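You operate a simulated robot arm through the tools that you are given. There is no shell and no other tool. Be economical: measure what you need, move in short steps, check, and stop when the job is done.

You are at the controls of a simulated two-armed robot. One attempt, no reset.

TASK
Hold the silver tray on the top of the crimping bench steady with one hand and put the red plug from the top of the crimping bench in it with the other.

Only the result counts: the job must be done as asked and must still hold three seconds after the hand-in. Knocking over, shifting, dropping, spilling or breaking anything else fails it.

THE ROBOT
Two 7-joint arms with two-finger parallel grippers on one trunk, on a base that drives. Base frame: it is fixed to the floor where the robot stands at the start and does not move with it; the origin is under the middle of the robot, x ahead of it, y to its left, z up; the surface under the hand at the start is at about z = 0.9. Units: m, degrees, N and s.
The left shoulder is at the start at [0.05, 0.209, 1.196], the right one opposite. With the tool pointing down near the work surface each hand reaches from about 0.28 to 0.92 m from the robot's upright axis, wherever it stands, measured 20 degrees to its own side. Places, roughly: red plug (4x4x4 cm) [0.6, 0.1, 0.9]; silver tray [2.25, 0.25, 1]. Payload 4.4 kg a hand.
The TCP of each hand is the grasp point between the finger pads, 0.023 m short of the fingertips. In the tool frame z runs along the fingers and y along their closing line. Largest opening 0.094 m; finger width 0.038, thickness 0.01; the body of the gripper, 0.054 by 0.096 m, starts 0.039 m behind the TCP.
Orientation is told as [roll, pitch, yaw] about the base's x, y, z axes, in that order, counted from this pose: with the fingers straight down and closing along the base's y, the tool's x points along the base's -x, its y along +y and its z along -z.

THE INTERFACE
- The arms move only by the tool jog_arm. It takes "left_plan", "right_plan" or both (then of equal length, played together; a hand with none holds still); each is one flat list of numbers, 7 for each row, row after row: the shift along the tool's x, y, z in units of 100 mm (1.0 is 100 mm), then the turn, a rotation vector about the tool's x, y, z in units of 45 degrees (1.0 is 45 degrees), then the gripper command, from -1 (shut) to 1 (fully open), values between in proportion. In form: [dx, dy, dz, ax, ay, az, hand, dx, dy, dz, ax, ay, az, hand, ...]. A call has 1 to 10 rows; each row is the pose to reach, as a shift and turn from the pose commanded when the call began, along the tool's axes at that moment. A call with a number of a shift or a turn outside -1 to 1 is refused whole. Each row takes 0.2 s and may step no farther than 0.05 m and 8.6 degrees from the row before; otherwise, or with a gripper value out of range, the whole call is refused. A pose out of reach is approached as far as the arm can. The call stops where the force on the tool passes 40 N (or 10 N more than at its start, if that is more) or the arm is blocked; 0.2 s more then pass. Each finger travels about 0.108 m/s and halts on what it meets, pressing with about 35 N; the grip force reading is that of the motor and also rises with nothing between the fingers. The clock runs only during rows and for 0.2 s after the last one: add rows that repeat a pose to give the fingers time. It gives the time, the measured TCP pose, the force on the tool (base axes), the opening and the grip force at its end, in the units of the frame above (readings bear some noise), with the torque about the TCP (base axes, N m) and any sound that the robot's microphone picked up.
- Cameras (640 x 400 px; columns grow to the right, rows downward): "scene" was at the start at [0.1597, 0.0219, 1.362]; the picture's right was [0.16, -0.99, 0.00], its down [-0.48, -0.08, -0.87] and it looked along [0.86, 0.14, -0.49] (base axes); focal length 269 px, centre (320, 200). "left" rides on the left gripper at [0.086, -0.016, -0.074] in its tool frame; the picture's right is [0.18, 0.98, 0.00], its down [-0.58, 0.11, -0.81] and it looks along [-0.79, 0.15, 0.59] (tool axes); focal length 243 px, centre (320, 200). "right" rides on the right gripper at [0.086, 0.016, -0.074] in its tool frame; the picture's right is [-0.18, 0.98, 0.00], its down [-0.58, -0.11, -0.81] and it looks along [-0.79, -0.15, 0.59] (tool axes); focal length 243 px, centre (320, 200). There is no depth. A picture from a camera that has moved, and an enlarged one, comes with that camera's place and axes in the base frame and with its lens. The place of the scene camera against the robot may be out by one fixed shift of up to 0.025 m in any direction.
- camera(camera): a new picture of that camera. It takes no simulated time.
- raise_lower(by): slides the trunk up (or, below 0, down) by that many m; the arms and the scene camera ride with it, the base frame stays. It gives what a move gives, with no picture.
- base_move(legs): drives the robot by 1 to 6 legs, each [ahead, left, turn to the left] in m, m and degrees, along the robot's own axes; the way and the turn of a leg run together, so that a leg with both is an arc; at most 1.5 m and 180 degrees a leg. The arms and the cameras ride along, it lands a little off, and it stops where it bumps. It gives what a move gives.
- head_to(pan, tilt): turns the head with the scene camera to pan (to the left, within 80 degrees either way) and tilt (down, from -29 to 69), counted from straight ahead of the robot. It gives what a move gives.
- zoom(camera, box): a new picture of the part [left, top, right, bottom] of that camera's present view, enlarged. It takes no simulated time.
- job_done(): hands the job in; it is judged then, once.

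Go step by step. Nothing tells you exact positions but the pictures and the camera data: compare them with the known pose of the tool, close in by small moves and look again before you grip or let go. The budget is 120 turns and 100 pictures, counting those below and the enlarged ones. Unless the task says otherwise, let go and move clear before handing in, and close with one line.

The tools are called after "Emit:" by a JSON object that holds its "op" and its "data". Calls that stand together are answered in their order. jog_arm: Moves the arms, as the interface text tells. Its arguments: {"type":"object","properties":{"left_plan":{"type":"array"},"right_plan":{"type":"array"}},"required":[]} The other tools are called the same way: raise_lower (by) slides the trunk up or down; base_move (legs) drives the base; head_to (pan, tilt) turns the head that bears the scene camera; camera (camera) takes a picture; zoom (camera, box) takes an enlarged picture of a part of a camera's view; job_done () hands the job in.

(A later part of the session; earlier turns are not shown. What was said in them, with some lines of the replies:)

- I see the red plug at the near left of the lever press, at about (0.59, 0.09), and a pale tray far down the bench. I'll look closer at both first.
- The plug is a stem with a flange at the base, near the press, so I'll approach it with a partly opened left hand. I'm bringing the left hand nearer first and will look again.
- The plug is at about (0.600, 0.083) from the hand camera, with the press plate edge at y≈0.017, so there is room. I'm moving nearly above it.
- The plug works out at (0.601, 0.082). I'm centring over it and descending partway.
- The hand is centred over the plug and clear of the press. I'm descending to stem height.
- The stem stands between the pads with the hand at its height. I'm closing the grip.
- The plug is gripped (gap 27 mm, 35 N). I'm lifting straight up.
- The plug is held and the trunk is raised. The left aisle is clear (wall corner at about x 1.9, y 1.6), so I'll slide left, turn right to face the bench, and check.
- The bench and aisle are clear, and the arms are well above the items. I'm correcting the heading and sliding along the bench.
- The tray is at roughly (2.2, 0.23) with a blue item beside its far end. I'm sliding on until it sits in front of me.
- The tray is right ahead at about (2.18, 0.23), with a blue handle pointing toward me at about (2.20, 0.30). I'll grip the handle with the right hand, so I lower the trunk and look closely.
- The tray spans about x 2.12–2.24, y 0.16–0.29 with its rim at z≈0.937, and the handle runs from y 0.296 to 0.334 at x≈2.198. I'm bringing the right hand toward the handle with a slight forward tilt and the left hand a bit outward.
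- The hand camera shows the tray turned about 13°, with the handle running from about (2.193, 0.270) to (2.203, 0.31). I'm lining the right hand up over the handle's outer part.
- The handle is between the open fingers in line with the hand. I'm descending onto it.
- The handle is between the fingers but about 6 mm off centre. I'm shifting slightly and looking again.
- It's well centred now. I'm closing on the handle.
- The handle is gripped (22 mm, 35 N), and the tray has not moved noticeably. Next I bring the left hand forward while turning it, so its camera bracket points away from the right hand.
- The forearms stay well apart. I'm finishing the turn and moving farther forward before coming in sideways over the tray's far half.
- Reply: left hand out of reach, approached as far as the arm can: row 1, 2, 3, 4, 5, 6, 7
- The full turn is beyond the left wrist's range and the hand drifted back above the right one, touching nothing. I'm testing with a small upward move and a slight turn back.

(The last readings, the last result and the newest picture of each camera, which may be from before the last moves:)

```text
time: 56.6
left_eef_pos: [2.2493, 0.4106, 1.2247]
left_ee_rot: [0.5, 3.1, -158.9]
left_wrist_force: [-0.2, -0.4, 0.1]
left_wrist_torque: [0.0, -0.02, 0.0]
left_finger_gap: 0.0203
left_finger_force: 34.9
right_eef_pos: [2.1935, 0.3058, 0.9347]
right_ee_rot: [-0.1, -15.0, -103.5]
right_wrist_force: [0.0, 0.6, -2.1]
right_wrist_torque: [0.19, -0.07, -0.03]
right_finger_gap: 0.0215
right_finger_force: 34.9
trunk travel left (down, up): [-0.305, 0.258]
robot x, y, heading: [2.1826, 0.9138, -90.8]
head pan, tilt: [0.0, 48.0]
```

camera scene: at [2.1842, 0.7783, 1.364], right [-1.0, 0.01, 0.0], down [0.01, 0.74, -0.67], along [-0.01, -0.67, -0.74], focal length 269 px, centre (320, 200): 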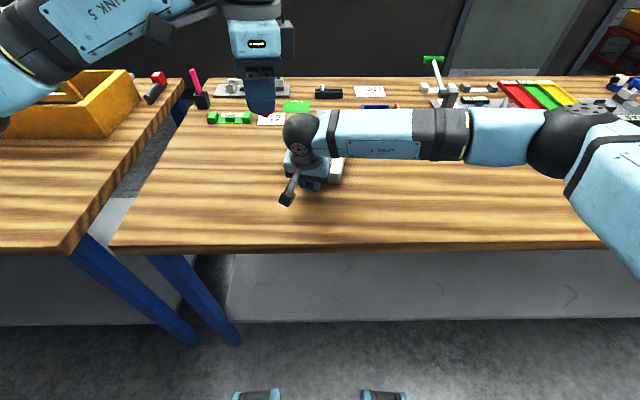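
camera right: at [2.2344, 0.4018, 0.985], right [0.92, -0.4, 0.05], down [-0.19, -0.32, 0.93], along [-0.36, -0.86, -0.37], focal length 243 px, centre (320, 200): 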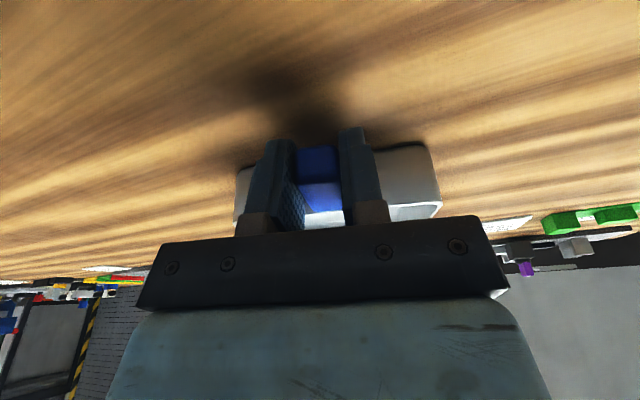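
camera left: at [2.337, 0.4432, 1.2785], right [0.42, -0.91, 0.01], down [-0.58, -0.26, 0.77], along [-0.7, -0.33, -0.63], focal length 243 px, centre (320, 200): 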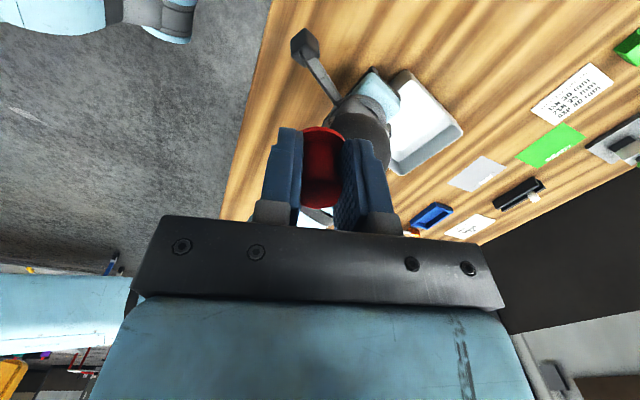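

It now counts from the reached pose. I'm turning back by 40° and moving away from the right arm.

Emit:
{"op": "jog_arm", "data": {"left_plan": [0.12, 0.1, -0.03, 0, 0, -0.15, -1, 0.24, 0.2, -0.06, 0, 0, -0.3, -1, 0.36, 0.3, -0.1, 0, 0, -0.45, -1, 0.48, 0.4, -0.1, 0, 0, -0.6, -1, 0.6, 0.5, -0.1, 0, 0, -0.75, -1, 0.7, 0.6, -0.1, 0, 0, -0.9, -1, 0.7, 0.6, -0.1, 0, 0, -0.9, -1]}}

Emit:
{"op": "camera", "data": {"camera": "scene"}}

```text
time: 58.2
left_eef_pos: [2.3384, 0.3781, 1.2249]
left_ee_rot: [2.3, 2.0, -118.3]
left_wrist_force: [-0.8, 0.1, -1.5]
left_wrist_torque: [0.01, 0.01, 0.0]
left_finger_gap: 0.0199
left_finger_force: 34.9
right_eef_pos: [2.1963, 0.3059, 0.9356]
right_ee_rot: [0.0, -14.9, -103.3]
right_wrist_force: [0.7, 0.4, -1.3]
right_wrist_torque: [0.22, -0.06, 0.0]
right_finger_gap: 0.0216
right_finger_force: 35.1
trunk travel left (down, up): [-0.305, 0.258]
robot x, y, heading: [2.1816, 0.9134, -90.7]
head pan, tilt: [0.0, 48.0]
```

```text
63 pictures are left
camera scene: at [2.1823, 0.7771, 1.364], right [-1.0, 0.01, 0.0], down [0.01, 0.74, -0.67], along [-0.01, -0.67, -0.74], focal length 269 px, centre (320, 200)
```

scene: 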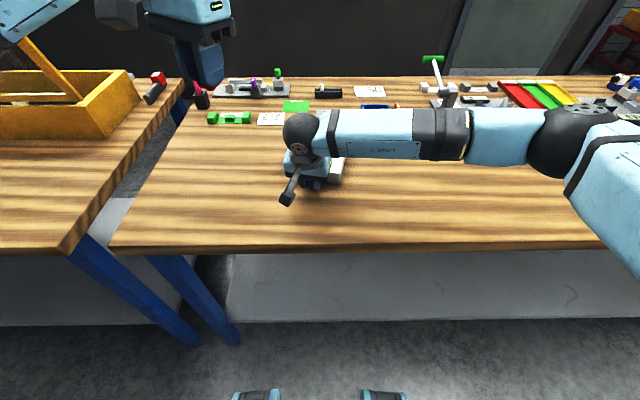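

Now at yaw -118° with the arm free. I'm moving forward first at this height, in two stages.

Emit:
{"op": "jog_arm", "data": {"left_plan": [-0.29, 0.157, 0, 0, 0, 0.07, -1, -0.58, 0.313, 0, 0, 0, 0.14, -1, -0.87, 0.47, 0, 0, 0, 0.2, -1, -0.87, 0.47, 0, 0, 0, 0.2, -1]}}

```text
time: 59.2
left_eef_pos: [2.3366, 0.2772, 1.225]
left_ee_rot: [2.0, 2.4, -127.4]
left_wrist_force: [-0.1, 0.0, 0.2]
left_wrist_torque: [-0.01, -0.01, 0.02]
left_finger_gap: 0.0201
left_finger_force: 34.5
right_eef_pos: [2.1968, 0.3065, 0.9356]
right_ee_rot: [-0.1, -15.0, -103.3]
right_wrist_force: [0.8, 0.1, -2.8]
right_wrist_torque: [0.18, -0.06, -0.02]
right_finger_gap: 0.0217
right_finger_force: 35.4
trunk travel left (down, up): [-0.305, 0.258]
robot x, y, heading: [2.1847, 0.9113, -91.0]
head pan, tilt: [0.0, 48.0]
```

Reached cleanly. I'm continuing forward to beyond the right hand's line and down a little.

Emit:
{"op": "jog_arm", "data": {"left_plan": [-0.29, 0.14, 0.1, 0, 0, 0, -1, -0.58, 0.28, 0.25, 0, 0, 0, -1, -0.876, 0.42, 0.4, 0, 0, 0, -1, -0.876, 0.42, 0.4, 0, 0, 0, -1]}}

Emit:
{"op": "camera", "data": {"camera": "left"}}

Emit:
{"op": "camera", "data": {"camera": "scene"}}

```text
time: 60.2
left_eef_pos: [2.3175, 0.1795, 1.1834]
left_ee_rot: [2.0, 2.3, -127.5]
left_wrist_force: [-0.2, -0.4, -0.7]
left_wrist_torque: [-0.01, -0.01, 0.01]
left_finger_gap: 0.0201
left_finger_force: 34.7
right_eef_pos: [2.1971, 0.3052, 0.9357]
right_ee_rot: [0.0, -15.0, -103.4]
right_wrist_force: [0.9, 0.8, -1.9]
right_wrist_torque: [0.19, -0.08, 0.0]
right_finger_gap: 0.0218
right_finger_force: 35.2
trunk travel left (down, up): [-0.305, 0.258]
robot x, y, heading: [2.1829, 0.9162, -90.8]
head pan, tilt: [0.0, 48.0]
```

```text
62 pictures are left
camera left: at [2.355, 0.2568, 1.2583], right [0.89, -0.45, 0.04], down [-0.31, -0.54, 0.79], along [-0.33, -0.71, -0.62], focal length 243 px, centre (320, 200)
```

left: 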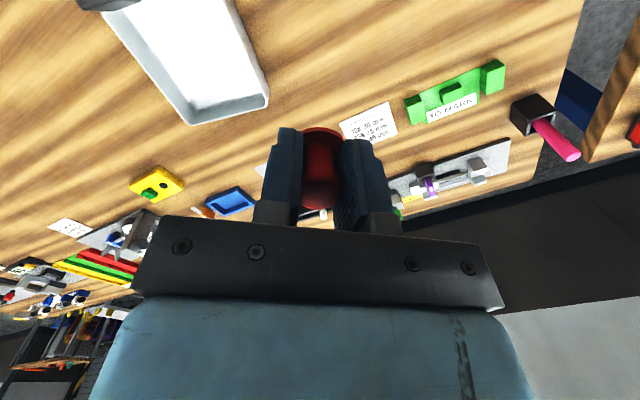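

```text
61 pictures are left
camera scene: at [2.1831, 0.7777, 1.3641], right [-1.0, 0.01, 0.0], down [0.01, 0.74, -0.67], along [-0.01, -0.67, -0.74], focal length 269 px, centre (320, 200)
```

scene: 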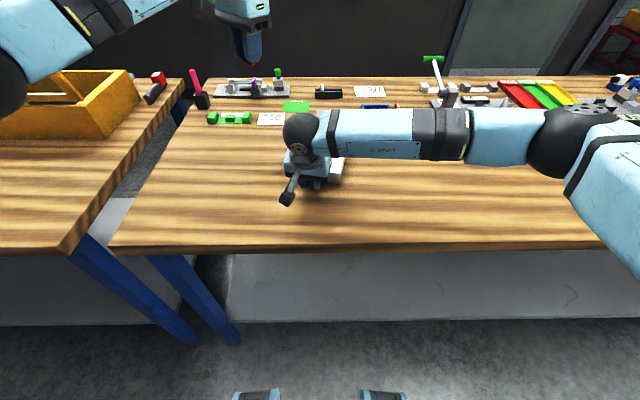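

The tray's far edge is confirmed from (2.10, 0.15) to (2.225, 0.126), so I'll aim the plug at about (2.18, 0.18). I'm moving sideways over the tray, levelling the hand on the way.

Emit:
{"op": "jog_arm", "data": {"left_plan": [-0.18, -0.24, 0.15, 0.011, -0.0125, 0.04, -1, -0.36, -0.48, 0.3, 0.022, -0.025, 0.08, -1, -0.55, -0.71, 0.45, 0.034, -0.037, 0.12, -1, -0.73, -0.95, 0.6, 0.045, -0.05, 0.17, -1, -0.73, -0.95, 0.6, 0.045, -0.05, 0.17, -1]}}

Emit:
{"op": "camera", "data": {"camera": "left"}}

Emit:
{"op": "camera", "data": {"camera": "scene"}}

Emit:
{"op": "camera", "data": {"camera": "right"}}

```text
time: 61.4
left_eef_pos: [2.2024, 0.1846, 1.1172]
left_ee_rot: [-0.2, 0.1, -135.0]
left_wrist_force: [0.7, 0.8, 0.7]
left_wrist_torque: [0.02, -0.01, 0.0]
left_finger_gap: 0.0197
left_finger_force: 34.9
right_eef_pos: [2.1966, 0.3054, 0.9354]
right_ee_rot: [-0.1, -15.0, -103.3]
right_wrist_force: [-0.1, 0.8, -2.3]
right_wrist_torque: [0.19, -0.02, -0.04]
right_finger_gap: 0.0216
right_finger_force: 34.8
trunk travel left (down, up): [-0.305, 0.258]
robot x, y, heading: [2.1825, 0.917, -90.8]
head pan, tilt: [0.0, 48.0]
```

```text
60 pictures are left
camera left: at [2.2532, 0.2567, 1.1905], right [0.83, -0.56, 0.0], down [-0.33, -0.49, 0.8], along [-0.45, -0.66, -0.59], focal length 243 px, centre (320, 200)
```

left: 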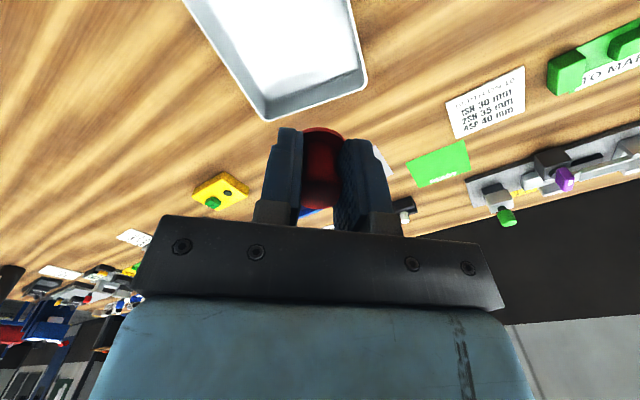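

```text
59 pictures are left
camera scene: at [2.1834, 0.7771, 1.364], right [-1.0, 0.01, 0.0], down [0.01, 0.74, -0.67], along [-0.01, -0.67, -0.74], focal length 269 px, centre (320, 200)
```

scene: 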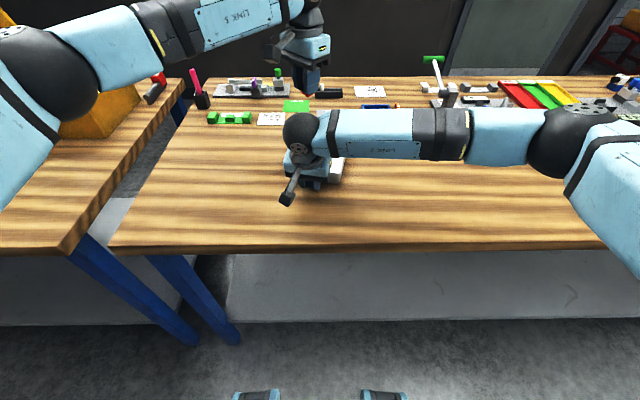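

```text
58 pictures are left
camera right: at [2.235, 0.4017, 0.9847], right [0.92, -0.4, 0.05], down [-0.19, -0.32, 0.93], along [-0.36, -0.86, -0.37], focal length 243 px, centre (320, 200)
```

right: 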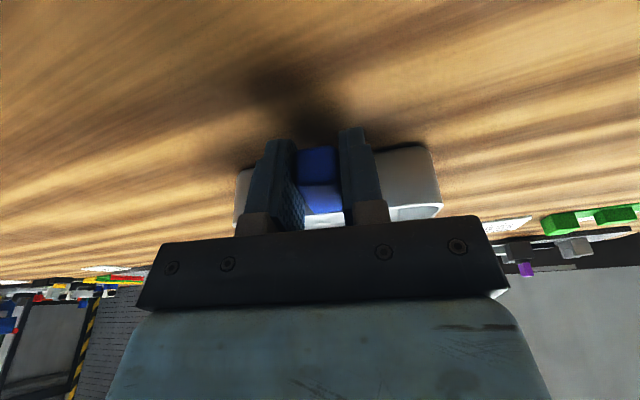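

The hand is level and nearly over the tray, clear of the right hand. I'm trimming the position and descending halfway.

Emit:
{"op": "jog_arm", "data": {"left_plan": [-0.22, -0.064, 0.1, 0, 0, 0, -1, -0.22, -0.064, 0.4, 0, 0, 0, -1, -0.22, -0.064, 0.7, 0, 0, 0, -1, -0.22, -0.064, 1.0, 0, 0, 0, -1, -0.22, -0.064, 1.0, 0, 0, 0, -1]}}

Emit:
{"op": "camera", "data": {"camera": "left"}}

Emit:
{"op": "zoom", "data": {"camera": "scene", "box": [220, 50, 420, 175]}}

Emit:
{"op": "camera", "data": {"camera": "right"}}

```text
time: 62.6
left_eef_pos: [2.2015, 0.1856, 1.1186]
left_ee_rot: [-0.2, 0.3, -134.9]
left_wrist_force: [-0.1, -0.4, 0.6]
left_wrist_torque: [0.02, 0.01, 0.0]
left_finger_gap: 0.02
left_finger_force: 35.2
left hand out of reach, approached as far as the arm can: row 1, 2, 3, 4, 5
right_eef_pos: [2.1964, 0.3054, 0.935]
right_ee_rot: [0.1, -15.0, -103.3]
right_wrist_force: [-1.6, -0.2, -2.7]
right_wrist_torque: [0.22, -0.07, -0.01]
right_finger_gap: 0.0218
right_finger_force: 34.9
trunk travel left (down, up): [-0.305, 0.258]
robot x, y, heading: [2.1838, 0.9156, -90.4]
head pan, tilt: [0.0, 48.0]
```

```text
57 pictures are left
camera left: at [2.2525, 0.2567, 1.1908], right [0.83, -0.56, 0.0], down [-0.33, -0.49, 0.8], along [-0.45, -0.66, -0.59], focal length 243 px, centre (320, 200)
```

left: 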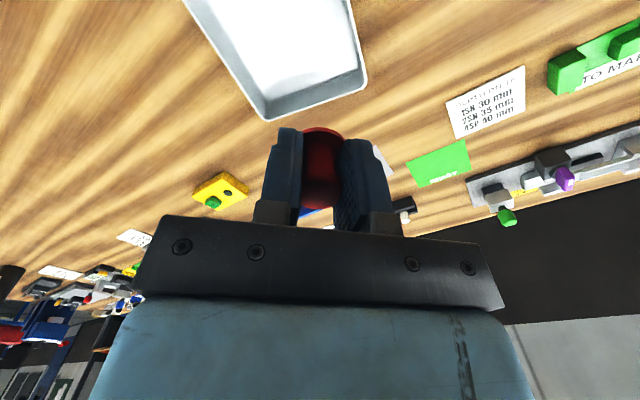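

```text
3.20 times, centred on (320, 112) of scene
camera zoom: at [2.1827, 0.7771, 1.364], right [-1.0, 0.01, 0.0], down [0.01, 0.74, -0.67], along [-0.01, -0.67, -0.74], focal length 860 px, centre (320, 480)
```

zoom: 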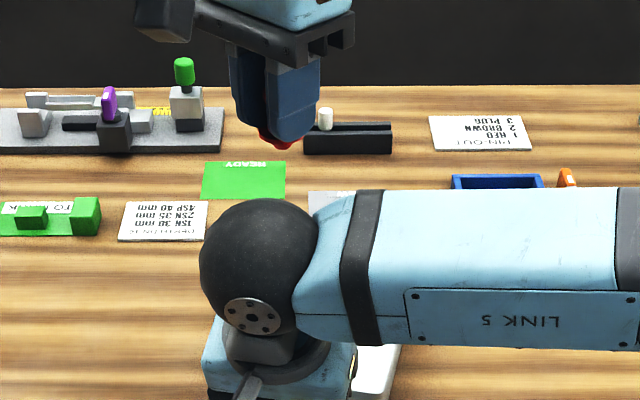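

```text
55 pictures are left
camera right: at [2.2344, 0.4016, 0.9847], right [0.92, -0.4, 0.05], down [-0.19, -0.32, 0.93], along [-0.36, -0.86, -0.37], focal length 243 px, centre (320, 200)
```

right: 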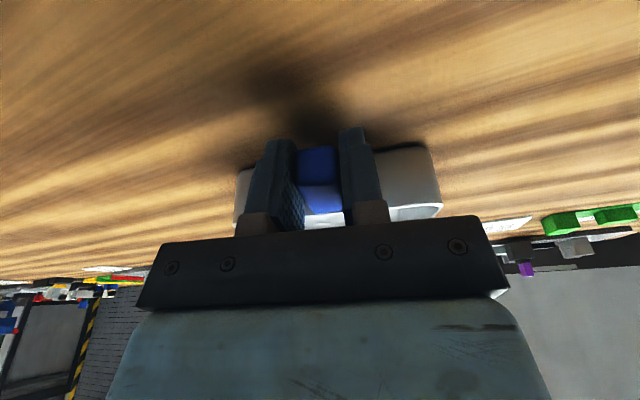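

The wrist is at its limit at this turn, so I'm easing the turn back by 13° and descending a little.

Emit:
{"op": "jog_arm", "data": {"left_plan": [0, 0, 0, 0, 0, -0.15, -1, -0.1, -0.03, 0.1, 0, 0, -0.3, -1, -0.22, -0.064, 0.3, 0, 0, -0.3, -1, -0.22, -0.064, 0.5, 0, 0, -0.3, -1, -0.22, -0.064, 0.5, 0, 0, -0.3, -1]}}

```text
time: 63.8
left_eef_pos: [2.1792, 0.1732, 1.0679]
left_ee_rot: [-0.1, 0.3, -121.5]
left_wrist_force: [-0.6, 1.0, -0.9]
left_wrist_torque: [0.06, 0.03, 0.01]
left_finger_gap: 0.0198
left_finger_force: 35.2
right_eef_pos: [2.1951, 0.305, 0.935]
right_ee_rot: [0.0, -15.0, -103.3]
right_wrist_force: [0.8, 0.3, -2.2]
right_wrist_torque: [0.18, -0.06, 0.0]
right_finger_gap: 0.022
right_finger_force: 35.1
trunk travel left (down, up): [-0.305, 0.258]
robot x, y, heading: [2.183, 0.9176, -91.0]
head pan, tilt: [0.0, 48.0]
```

Reached (2.179, 0.173, 1.068) with a -121° turn. I'm looking at clearances before descending more.

Emit:
{"op": "camera", "data": {"camera": "left"}}

Emit:
{"op": "zoom", "data": {"camera": "scene", "box": [220, 50, 420, 175]}}

```text
54 pictures are left
camera left: at [2.2114, 0.2537, 1.1395], right [0.93, -0.36, 0.0], down [-0.21, -0.56, 0.8], along [-0.29, -0.75, -0.6], focal length 243 px, centre (320, 200)
```

left: 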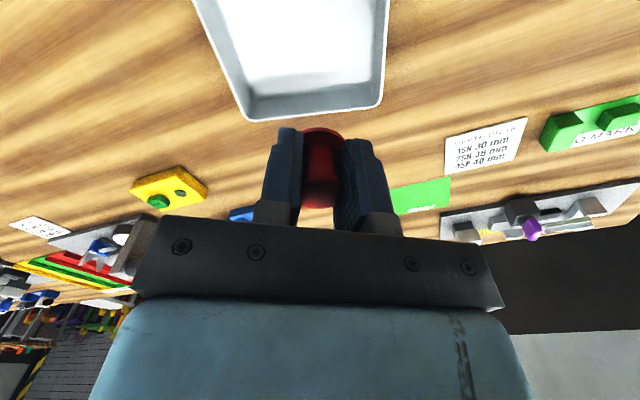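

```text
3.20 times, centred on (320, 112) of scene
camera zoom: at [2.1825, 0.7773, 1.364], right [-1.0, 0.01, 0.0], down [0.01, 0.74, -0.67], along [-0.01, -0.67, -0.74], focal length 860 px, centre (320, 480)
```

zoom: 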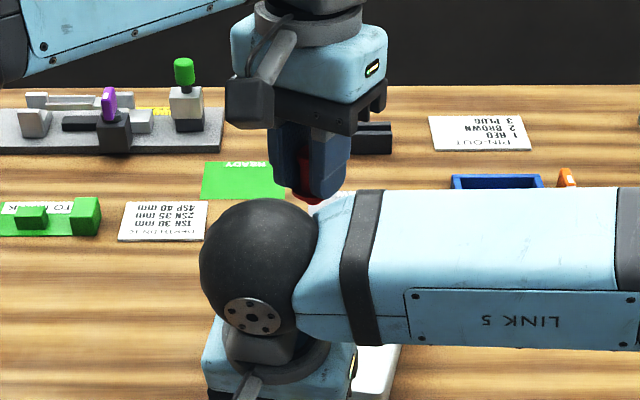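

The right wrist's front is at about y 0.31 and the left camera box reaches about 0.275, so there is room. I'm descending to just above the tray floor.

Emit:
{"op": "jog_arm", "data": {"left_plan": [0, 0, 0.3, 0, 0, 0, -1, 0, 0, 0.6, 0, 0, 0, -1, 0, 0, 0.9, 0, 0, 0, -1, 0, 0, 0.9, 0, 0, 0, -1]}}

Emit:
{"op": "camera", "data": {"camera": "left"}}

Emit:
{"op": "zoom", "data": {"camera": "scene", "box": [220, 70, 420, 195]}}

```text
time: 64.8
left_eef_pos: [2.1783, 0.173, 0.9766]
left_ee_rot: [-0.1, 0.1, -121.6]
left_wrist_force: [0.0, -0.2, -0.7]
left_wrist_torque: [-0.01, -0.02, 0.01]
left_finger_gap: 0.02
left_finger_force: 34.8
right_eef_pos: [2.1946, 0.3059, 0.9351]
right_ee_rot: [0.0, -15.0, -103.3]
right_wrist_force: [0.5, 1.3, -2.0]
right_wrist_torque: [0.18, -0.04, -0.01]
right_finger_gap: 0.0218
right_finger_force: 34.9
trunk travel left (down, up): [-0.305, 0.258]
robot x, y, heading: [2.1778, 0.9157, -90.8]
head pan, tilt: [0.0, 48.0]
```

```text
52 pictures are left
camera left: at [2.2115, 0.2527, 1.0494], right [0.93, -0.36, 0.0], down [-0.21, -0.56, 0.8], along [-0.29, -0.75, -0.6], focal length 243 px, centre (320, 200)
```

left: 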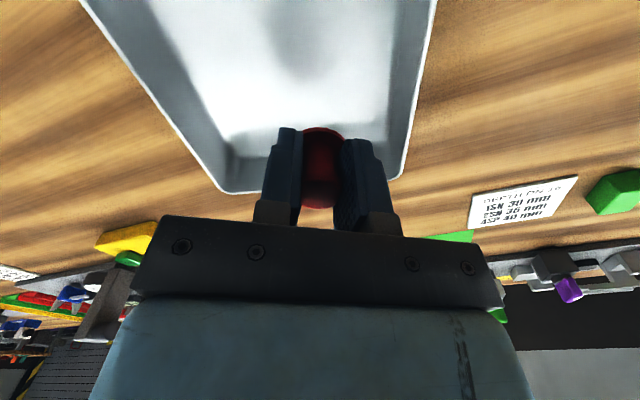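

```text
3.20 times, centred on (320, 132) of scene
camera zoom: at [2.1828, 0.7775, 1.3641], right [-1.0, 0.01, 0.0], down [0.01, 0.74, -0.67], along [-0.01, -0.67, -0.74], focal length 860 px, centre (320, 416)
```

zoom: 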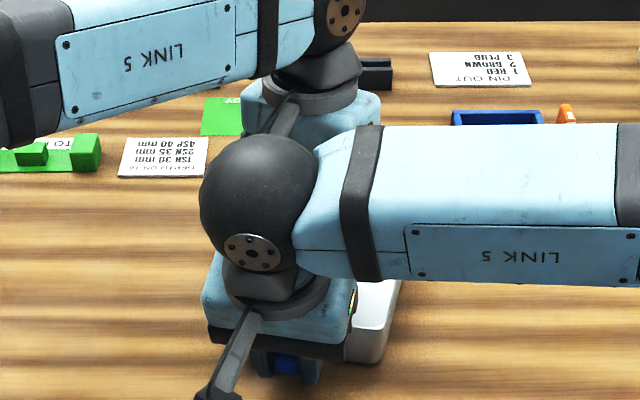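

The plug is over the tray with margins on all sides. I'm lowering gently until it is just above the tray floor.

Emit:
{"op": "jog_arm", "data": {"left_plan": [0.04, -0.03, 0.1, 0, 0, 0, -1, 0.04, -0.03, 0.2, 0, 0, 0, -1, 0.04, -0.03, 0.28, 0, 0, 0, -1, 0.04, -0.03, 0.34, 0, 0, 0, -1, 0.04, -0.03, 0.34, 0, 0, 0, -1]}}

Emit:
{"op": "camera", "data": {"camera": "left"}}

Emit:
{"op": "zoom", "data": {"camera": "left", "box": [220, 80, 420, 205]}}

```text
time: 65.7
left_eef_pos: [2.1781, 0.1784, 0.9522]
left_ee_rot: [-0.2, -0.2, -121.6]
left_wrist_force: [1.4, -2.3, 5.1]
left_wrist_torque: [0.61, -0.01, -0.22]
left_finger_gap: 0.0196
left_finger_force: 34.9
right_eef_pos: [2.194, 0.3068, 0.9347]
right_ee_rot: [-0.2, -14.9, -103.2]
right_wrist_force: [-1.8, 4.6, 6.2]
right_wrist_torque: [-0.15, -0.02, -0.14]
right_finger_gap: 0.0217
right_finger_force: 34.5
trunk travel left (down, up): [-0.305, 0.258]
robot x, y, heading: [2.182, 0.9138, -90.8]
head pan, tilt: [0.0, 48.0]
stopped in row 4 (left hand): the force on the tool passed its limit at 46 N (the readings are from after the stop); the commanded pose is now the measured one
```

```text
50 pictures are left
camera left: at [2.2113, 0.2595, 1.0247], right [0.93, -0.36, 0.0], down [-0.21, -0.55, 0.81], along [-0.29, -0.75, -0.59], focal length 243 px, centre (320, 200)
```

left: 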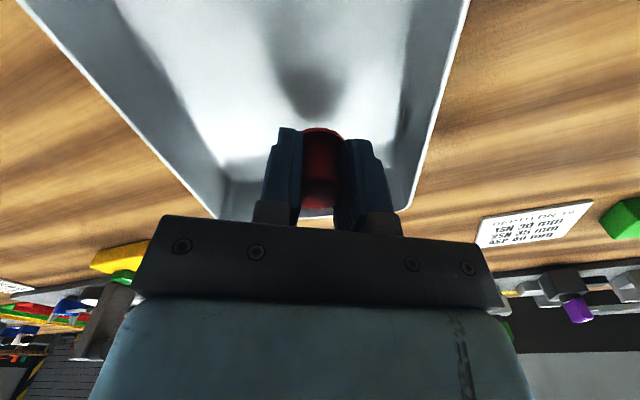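

```text
3.20 times, centred on (320, 142) of left
camera zoom: at [2.2113, 0.2595, 1.0247], right [0.93, -0.36, 0.0], down [-0.21, -0.55, 0.81], along [-0.29, -0.75, -0.59], focal length 776 px, centre (320, 384)
```

zoom: 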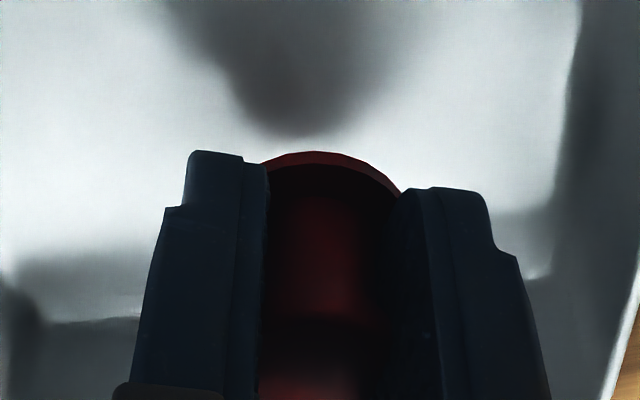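

The descent stopped on contact, probably plug on tray floor, but I must rule out hand-to-hand contact. I'm looking.

Emit:
{"op": "zoom", "data": {"camera": "scene", "box": [240, 80, 400, 180]}}

Emit:
{"op": "camera", "data": {"camera": "right"}}

```text
4.00 times, centred on (320, 130) of scene
camera zoom: at [2.1825, 0.7787, 1.3644], right [-1.0, 0.01, 0.0], down [0.01, 0.74, -0.67], along [-0.01, -0.67, -0.74], focal length 1075 px, centre (320, 480)
```

zoom: 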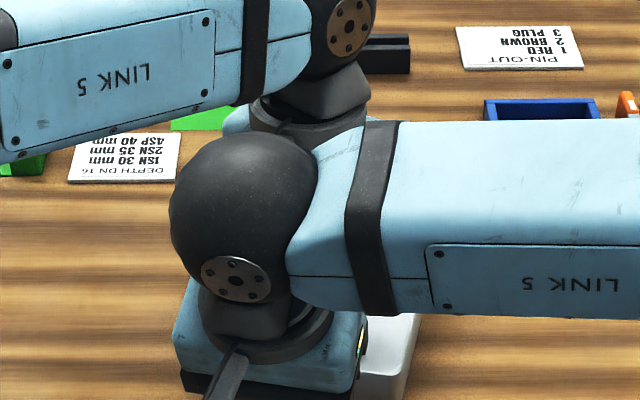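

```text
47 pictures are left
camera right: at [2.234, 0.4034, 0.984], right [0.92, -0.4, 0.04], down [-0.18, -0.32, 0.93], along [-0.36, -0.86, -0.37], focal length 243 px, centre (320, 200)
```

right: 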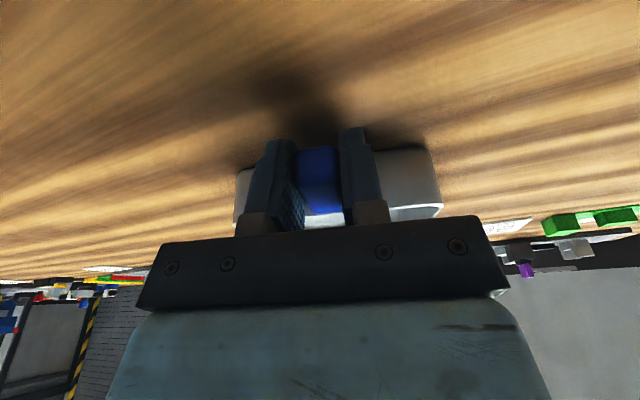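

The view is blocked. I'm shifting the left hand 8 mm forward, away from the right hand, and reading the forces.

Emit:
{"op": "jog_arm", "data": {"left_plan": [-0.07, 0.042, -0.02, 0, 0, 0, -1, -0.07, 0.042, -0.02, 0, 0, 0, -1]}}

Emit:
{"op": "jog_arm", "data": {"left_plan": [0, 0, 0.03, 0, 0, 0, -1, 0, 0, 0.06, 0, 0, 0, -1]}}

```text
time: 66.3
left_eef_pos: [2.1791, 0.1705, 0.953]
left_ee_rot: [-0.2, -0.2, -121.6]
left_wrist_force: [0.7, -0.4, -0.7]
left_wrist_torque: [0.01, 0.02, -0.01]
left_finger_gap: 0.02
left_finger_force: 34.6
right_eef_pos: [2.1954, 0.3072, 0.9345]
right_ee_rot: [-0.1, -15.0, -103.2]
right_wrist_force: [-0.6, 3.7, 11.6]
right_wrist_torque: [-0.11, -0.06, 0.02]
right_finger_gap: 0.0214
right_finger_force: 35.1
trunk travel left (down, up): [-0.305, 0.258]
robot x, y, heading: [2.1815, 0.9183, -90.6]
head pan, tilt: [0.0, 48.0]
```

```text
time: 66.9
left_eef_pos: [2.1779, 0.1707, 0.9469]
left_ee_rot: [-0.2, -0.1, -121.5]
left_wrist_force: [0.0, 0.1, -0.9]
left_wrist_torque: [0.01, 0.01, 0.04]
left_finger_gap: 0.02
left_finger_force: 35.2
right_eef_pos: [2.1952, 0.3062, 0.9336]
right_ee_rot: [-0.2, -15.1, -103.2]
right_wrist_force: [0.2, 1.9, 13.5]
right_wrist_torque: [-0.23, -0.08, 0.02]
right_finger_gap: 0.0217
right_finger_force: 35.3
trunk travel left (down, up): [-0.305, 0.258]
robot x, y, heading: [2.1851, 0.9185, -90.9]
head pan, tilt: [0.0, 48.0]
```

It was hand-to-hand contact, and the left hand is now free. I'm lowering the last few millimetres gently.

Emit:
{"op": "jog_arm", "data": {"left_plan": [0, 0, 0.03, 0, 0, 0, -1, 0, 0, 0.06, 0, 0, 0, -1, 0, 0, 0.08, 0, 0, 0, -1]}}

Emit:
{"op": "camera", "data": {"camera": "left"}}

```text
time: 67.7
left_eef_pos: [2.1792, 0.1697, 0.9398]
left_ee_rot: [-0.3, -0.2, -121.6]
left_wrist_force: [0.4, 0.9, 2.5]
left_wrist_torque: [0.02, 0.02, -0.07]
left_finger_gap: 0.0198
left_finger_force: 35.0
right_eef_pos: [2.1944, 0.3071, 0.9337]
right_ee_rot: [-0.2, -15.1, -103.2]
right_wrist_force: [3.0, -1.1, 14.7]
right_wrist_torque: [-0.07, -0.13, 0.05]
right_finger_gap: 0.0218
right_finger_force: 35.0
trunk travel left (down, up): [-0.305, 0.258]
robot x, y, heading: [2.1821, 0.9174, -90.9]
head pan, tilt: [0.0, 48.0]
```

```text
46 pictures are left
camera left: at [2.2115, 0.2513, 1.0124], right [0.93, -0.36, 0.0], down [-0.21, -0.55, 0.81], along [-0.29, -0.75, -0.59], focal length 243 px, centre (320, 200)
```

left: 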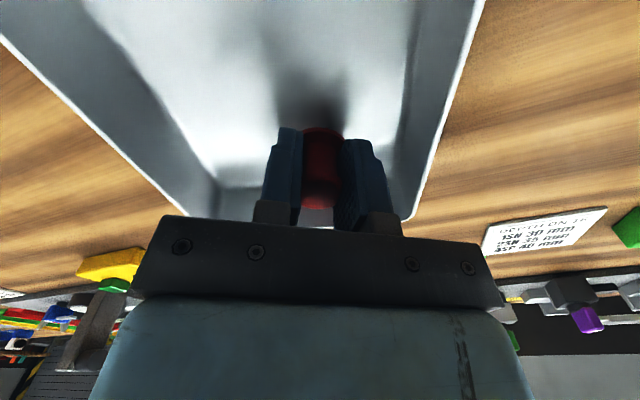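

The plug is touching the tray floor. I'm opening the left fingers slightly.

Emit:
{"op": "jog_arm", "data": {"left_plan": [0, 0, 0, 0, 0, 0, -0.5, 0, 0, 0, 0, 0, 0, -0.2, 0, 0, 0, 0, 0, 0, -0.2]}}

Emit:
{"op": "camera", "data": {"camera": "left"}}

```text
time: 68.5
left_eef_pos: [2.1781, 0.1704, 0.9391]
left_ee_rot: [-0.1, -0.2, -121.5]
left_wrist_force: [1.3, -1.3, -0.2]
left_wrist_torque: [-0.01, 0.04, -0.12]
left_finger_gap: 0.0374
left_finger_force: 0.0
right_eef_pos: [2.1961, 0.3067, 0.9347]
right_ee_rot: [-0.2, -15.0, -103.2]
right_wrist_force: [0.3, -1.5, 18.0]
right_wrist_torque: [-0.5, -0.09, 0.04]
right_finger_gap: 0.0215
right_finger_force: 35.1
trunk travel left (down, up): [-0.305, 0.258]
robot x, y, heading: [2.1764, 0.9167, -90.8]
head pan, tilt: [0.0, 48.0]
```

```text
45 pictures are left
camera left: at [2.2115, 0.2514, 1.0119], right [0.93, -0.36, 0.0], down [-0.21, -0.55, 0.81], along [-0.29, -0.75, -0.59], focal length 243 px, centre (320, 200)
```

left: 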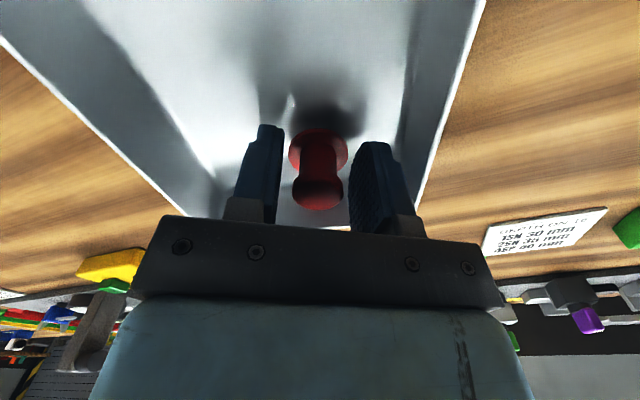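

The plug stands upright and free in the tray. I'm lifting the left hand straight up.

Emit:
{"op": "jog_arm", "data": {"left_plan": [0, 0, -0.15, 0, 0, 0, -0.2, -0.02, 0.01, -0.35, 0, 0, 0, -0.2, -0.02, 0.01, -0.65, 0, 0, 0, -0.2, -0.02, 0.01, -1.0, 0, 0, 0, -0.2, -0.02, 0.01, -1.0, 0, 0, 0, -0.2]}}

Emit:
{"op": "camera", "data": {"camera": "left"}}

```text
time: 69.7
left_eef_pos: [2.1804, 0.1679, 1.0382]
left_ee_rot: [-0.2, -0.1, -121.5]
left_wrist_force: [0.5, -0.7, -0.6]
left_wrist_torque: [-0.02, 0.02, -0.01]
left_finger_gap: 0.0376
left_finger_force: 0.0
right_eef_pos: [2.1958, 0.3069, 0.9332]
right_ee_rot: [-0.2, -15.0, -103.2]
right_wrist_force: [1.5, -3.9, 18.6]
right_wrist_torque: [-0.54, 0.0, 0.03]
right_finger_gap: 0.0216
right_finger_force: 34.9
trunk travel left (down, up): [-0.305, 0.258]
robot x, y, heading: [2.1792, 0.916, -90.6]
head pan, tilt: [0.0, 48.0]
```

```text
44 pictures are left
camera left: at [2.212, 0.2493, 1.1116], right [0.93, -0.36, 0.0], down [-0.21, -0.55, 0.81], along [-0.29, -0.75, -0.59], focal length 243 px, centre (320, 200)
```

left: 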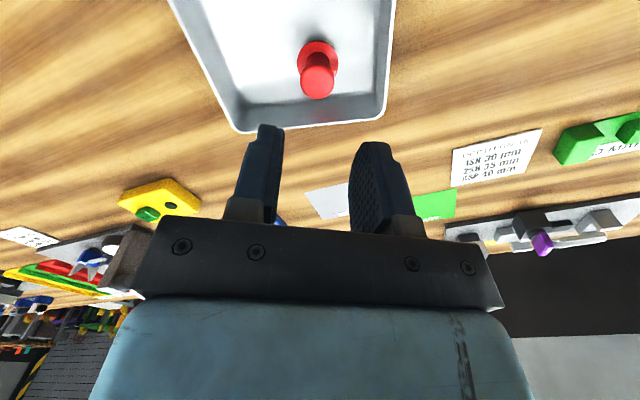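

The plug stands upright in the tray. I'm taking the left hand up and out of the way.

Emit:
{"op": "jog_arm", "data": {"left_plan": [0, 0, -0.35, 0, 0, 0, -0.2, 0, 0, -0.7, 0, 0, -0.1, -0.2, 0.1, 0.15, -1.0, 0, 0, -0.2, -0.2, 0.3, 0.45, -1.0, 0, 0, -0.35, -0.2, 0.5, 0.75, -1.0, 0, 0, -0.5, -0.2, 0.6, 1.0, -1.0, 0, 0, -0.5, -0.2, 0.6, 1.0, -1.0, 0, 0, -0.5, -0.2]}}

Emit:
{"op": "camera", "data": {"camera": "scene"}}

Emit:
{"op": "camera", "data": {"camera": "right"}}

```text
time: 71.3
left_eef_pos: [2.2963, 0.1656, 1.1389]
left_ee_rot: [-0.2, -0.1, -99.0]
left_wrist_force: [-0.1, 1.4, -0.3]
left_wrist_torque: [0.03, -0.02, 0.02]
left_finger_gap: 0.0377
left_finger_force: 0.1
right_eef_pos: [2.1957, 0.3075, 0.9331]
right_ee_rot: [-0.3, -15.0, -103.2]
right_wrist_force: [-0.8, -1.6, 18.5]
right_wrist_torque: [-0.48, -0.05, 0.08]
right_finger_gap: 0.0218
right_finger_force: 35.3
trunk travel left (down, up): [-0.305, 0.258]
robot x, y, heading: [2.1806, 0.9152, -90.6]
head pan, tilt: [0.0, 48.0]
```

```text
43 pictures are left
camera scene: at [2.1825, 0.7791, 1.3643], right [-1.0, 0.01, 0.0], down [0.01, 0.74, -0.67], along [-0.01, -0.67, -0.74], focal length 269 px, centre (320, 200)
```

scene: 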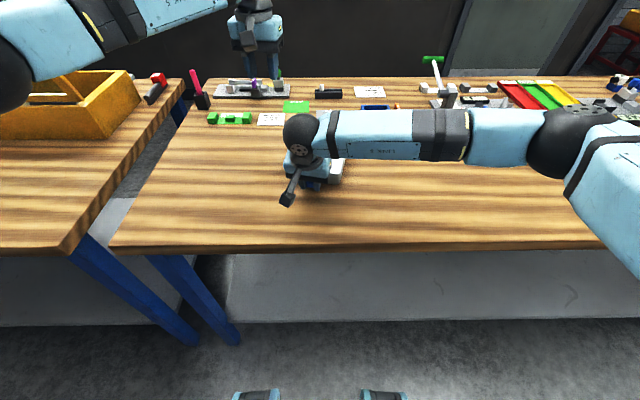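

```text
42 pictures are left
camera right: at [2.2339, 0.4035, 0.9836], right [0.92, -0.4, 0.04], down [-0.18, -0.32, 0.93], along [-0.36, -0.86, -0.37], focal length 243 px, centre (320, 200)
```

right: 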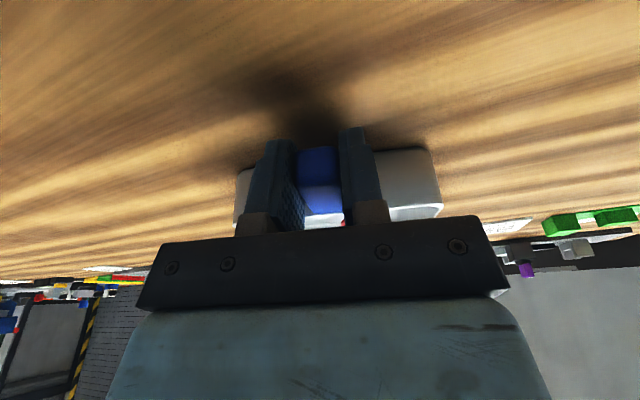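

The left hand is clear. I'm easing the right hand's slight downward press, then opening it to let go of the handle.

Emit:
{"op": "jog_arm", "data": {"right_plan": [-0.003, 0, -0.01, 0, 0, 0, -1, -0.003, 0, -0.01, 0, 0, 0, -0.4, -0.003, 0, -0.01, 0, 0, 0, 0.0, -0.003, 0, -0.01, 0, 0, 0, 0.2, -0.003, 0, -0.01, 0, 0, 0, 0.2]}}

Emit:
{"op": "camera", "data": {"camera": "right"}}

```text
time: 72.5
left_eef_pos: [2.2969, 0.1653, 1.1385]
left_ee_rot: [-0.3, 0.0, -99.0]
left_wrist_force: [0.5, 0.1, 0.4]
left_wrist_torque: [0.02, 0.01, 0.01]
left_finger_gap: 0.0374
left_finger_force: 0.1
right_eef_pos: [2.1942, 0.3054, 0.9333]
right_ee_rot: [-0.2, -14.9, -103.2]
right_wrist_force: [0.4, -0.6, 0.7]
right_wrist_torque: [0.01, -0.01, 0.01]
right_finger_gap: 0.0564
right_finger_force: 0.1
trunk travel left (down, up): [-0.305, 0.258]
robot x, y, heading: [2.1787, 0.9144, -90.8]
head pan, tilt: [0.0, 48.0]
```

```text
41 pictures are left
camera right: at [2.2337, 0.4018, 0.9836], right [0.92, -0.4, 0.04], down [-0.18, -0.32, 0.93], along [-0.36, -0.86, -0.37], focal length 243 px, centre (320, 200)
```

right: 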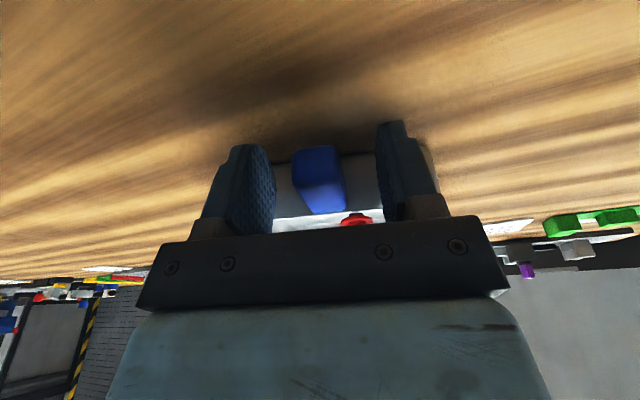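

The handle is free on both sides and the plug is visible in the tray. I'm raising the right hand straight up.

Emit:
{"op": "jog_arm", "data": {"right_plan": [-0.05, 0, -0.2, 0, 0, 0, 0.2, -0.12, 0, -0.45, 0, 0, 0, 0.2, -0.19, 0, -0.7, 0, 0, 0, 0.2, -0.25, 0, -0.97, 0, 0, 0, 0.2]}}

Emit:
{"op": "jog_arm", "data": {"right_plan": [0, -0.3, -0.2, 0, 0, 0, 0.2, 0, -0.6, -0.4, 0, 0, 0, 0.2, 0, -1.0, -0.5, 0, 0, 0, 0.2, 0, -1.0, -0.5, 0, 0, 0, 0.2]}}

Emit:
{"op": "zoom", "data": {"camera": "scene", "box": [200, 80, 440, 230]}}

```text
time: 73.5
left_eef_pos: [2.2965, 0.1645, 1.1388]
left_ee_rot: [-0.2, 0.1, -98.9]
left_wrist_force: [-0.3, -1.0, -0.3]
left_wrist_torque: [0.0, -0.01, 0.0]
left_finger_gap: 0.0376
left_finger_force: 0.2
right_eef_pos: [2.1969, 0.304, 1.0351]
right_ee_rot: [-0.2, -14.9, -103.2]
right_wrist_force: [0.4, 0.2, 0.5]
right_wrist_torque: [-0.04, 0.0, 0.0]
right_finger_gap: 0.0565
right_finger_force: 0.2
trunk travel left (down, up): [-0.305, 0.258]
robot x, y, heading: [2.1786, 0.9148, -91.2]
head pan, tilt: [0.0, 48.0]
```

```text
time: 74.5
left_eef_pos: [2.2988, 0.1651, 1.1375]
left_ee_rot: [-0.3, 0.1, -99.0]
left_wrist_force: [0.9, -0.1, 0.2]
left_wrist_torque: [0.0, 0.03, 0.02]
left_finger_gap: 0.0375
left_finger_force: 0.1
right_eef_pos: [2.1036, 0.3439, 1.0813]
right_ee_rot: [-0.2, -14.9, -103.4]
right_wrist_force: [0.9, -1.1, 0.0]
right_wrist_torque: [0.01, 0.01, -0.02]
right_finger_gap: 0.0568
right_finger_force: 0.0
trunk travel left (down, up): [-0.305, 0.258]
robot x, y, heading: [2.1832, 0.9172, -90.8]
head pan, tilt: [0.0, 48.0]
```

```text
2.67 times, centred on (320, 155) of scene
camera zoom: at [2.184, 0.7768, 1.364], right [-1.0, 0.01, 0.0], down [0.01, 0.74, -0.67], along [-0.01, -0.67, -0.74], focal length 717 px, centre (320, 320)
```

zoom: 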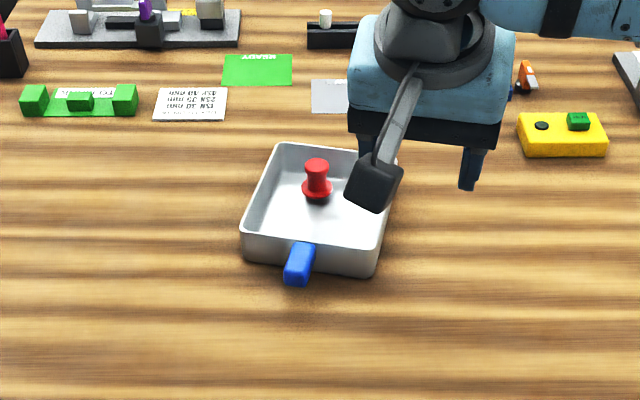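

The red plug stands in the silver tray and both hands are clear, with nothing else disturbed. I'm handing in.

Emit:
{"op": "job_done", "data": {}}

```text
The job is handed in.
```

The red plug is standing upright in the silver tray: the right hand held the tray by its handle while the left hand set the plug in. On the way down the two hands touched once (about 46 N) and I backed off. The last picture showed nothing else disturbed, and both hands had let go and moved clear before hand-in.
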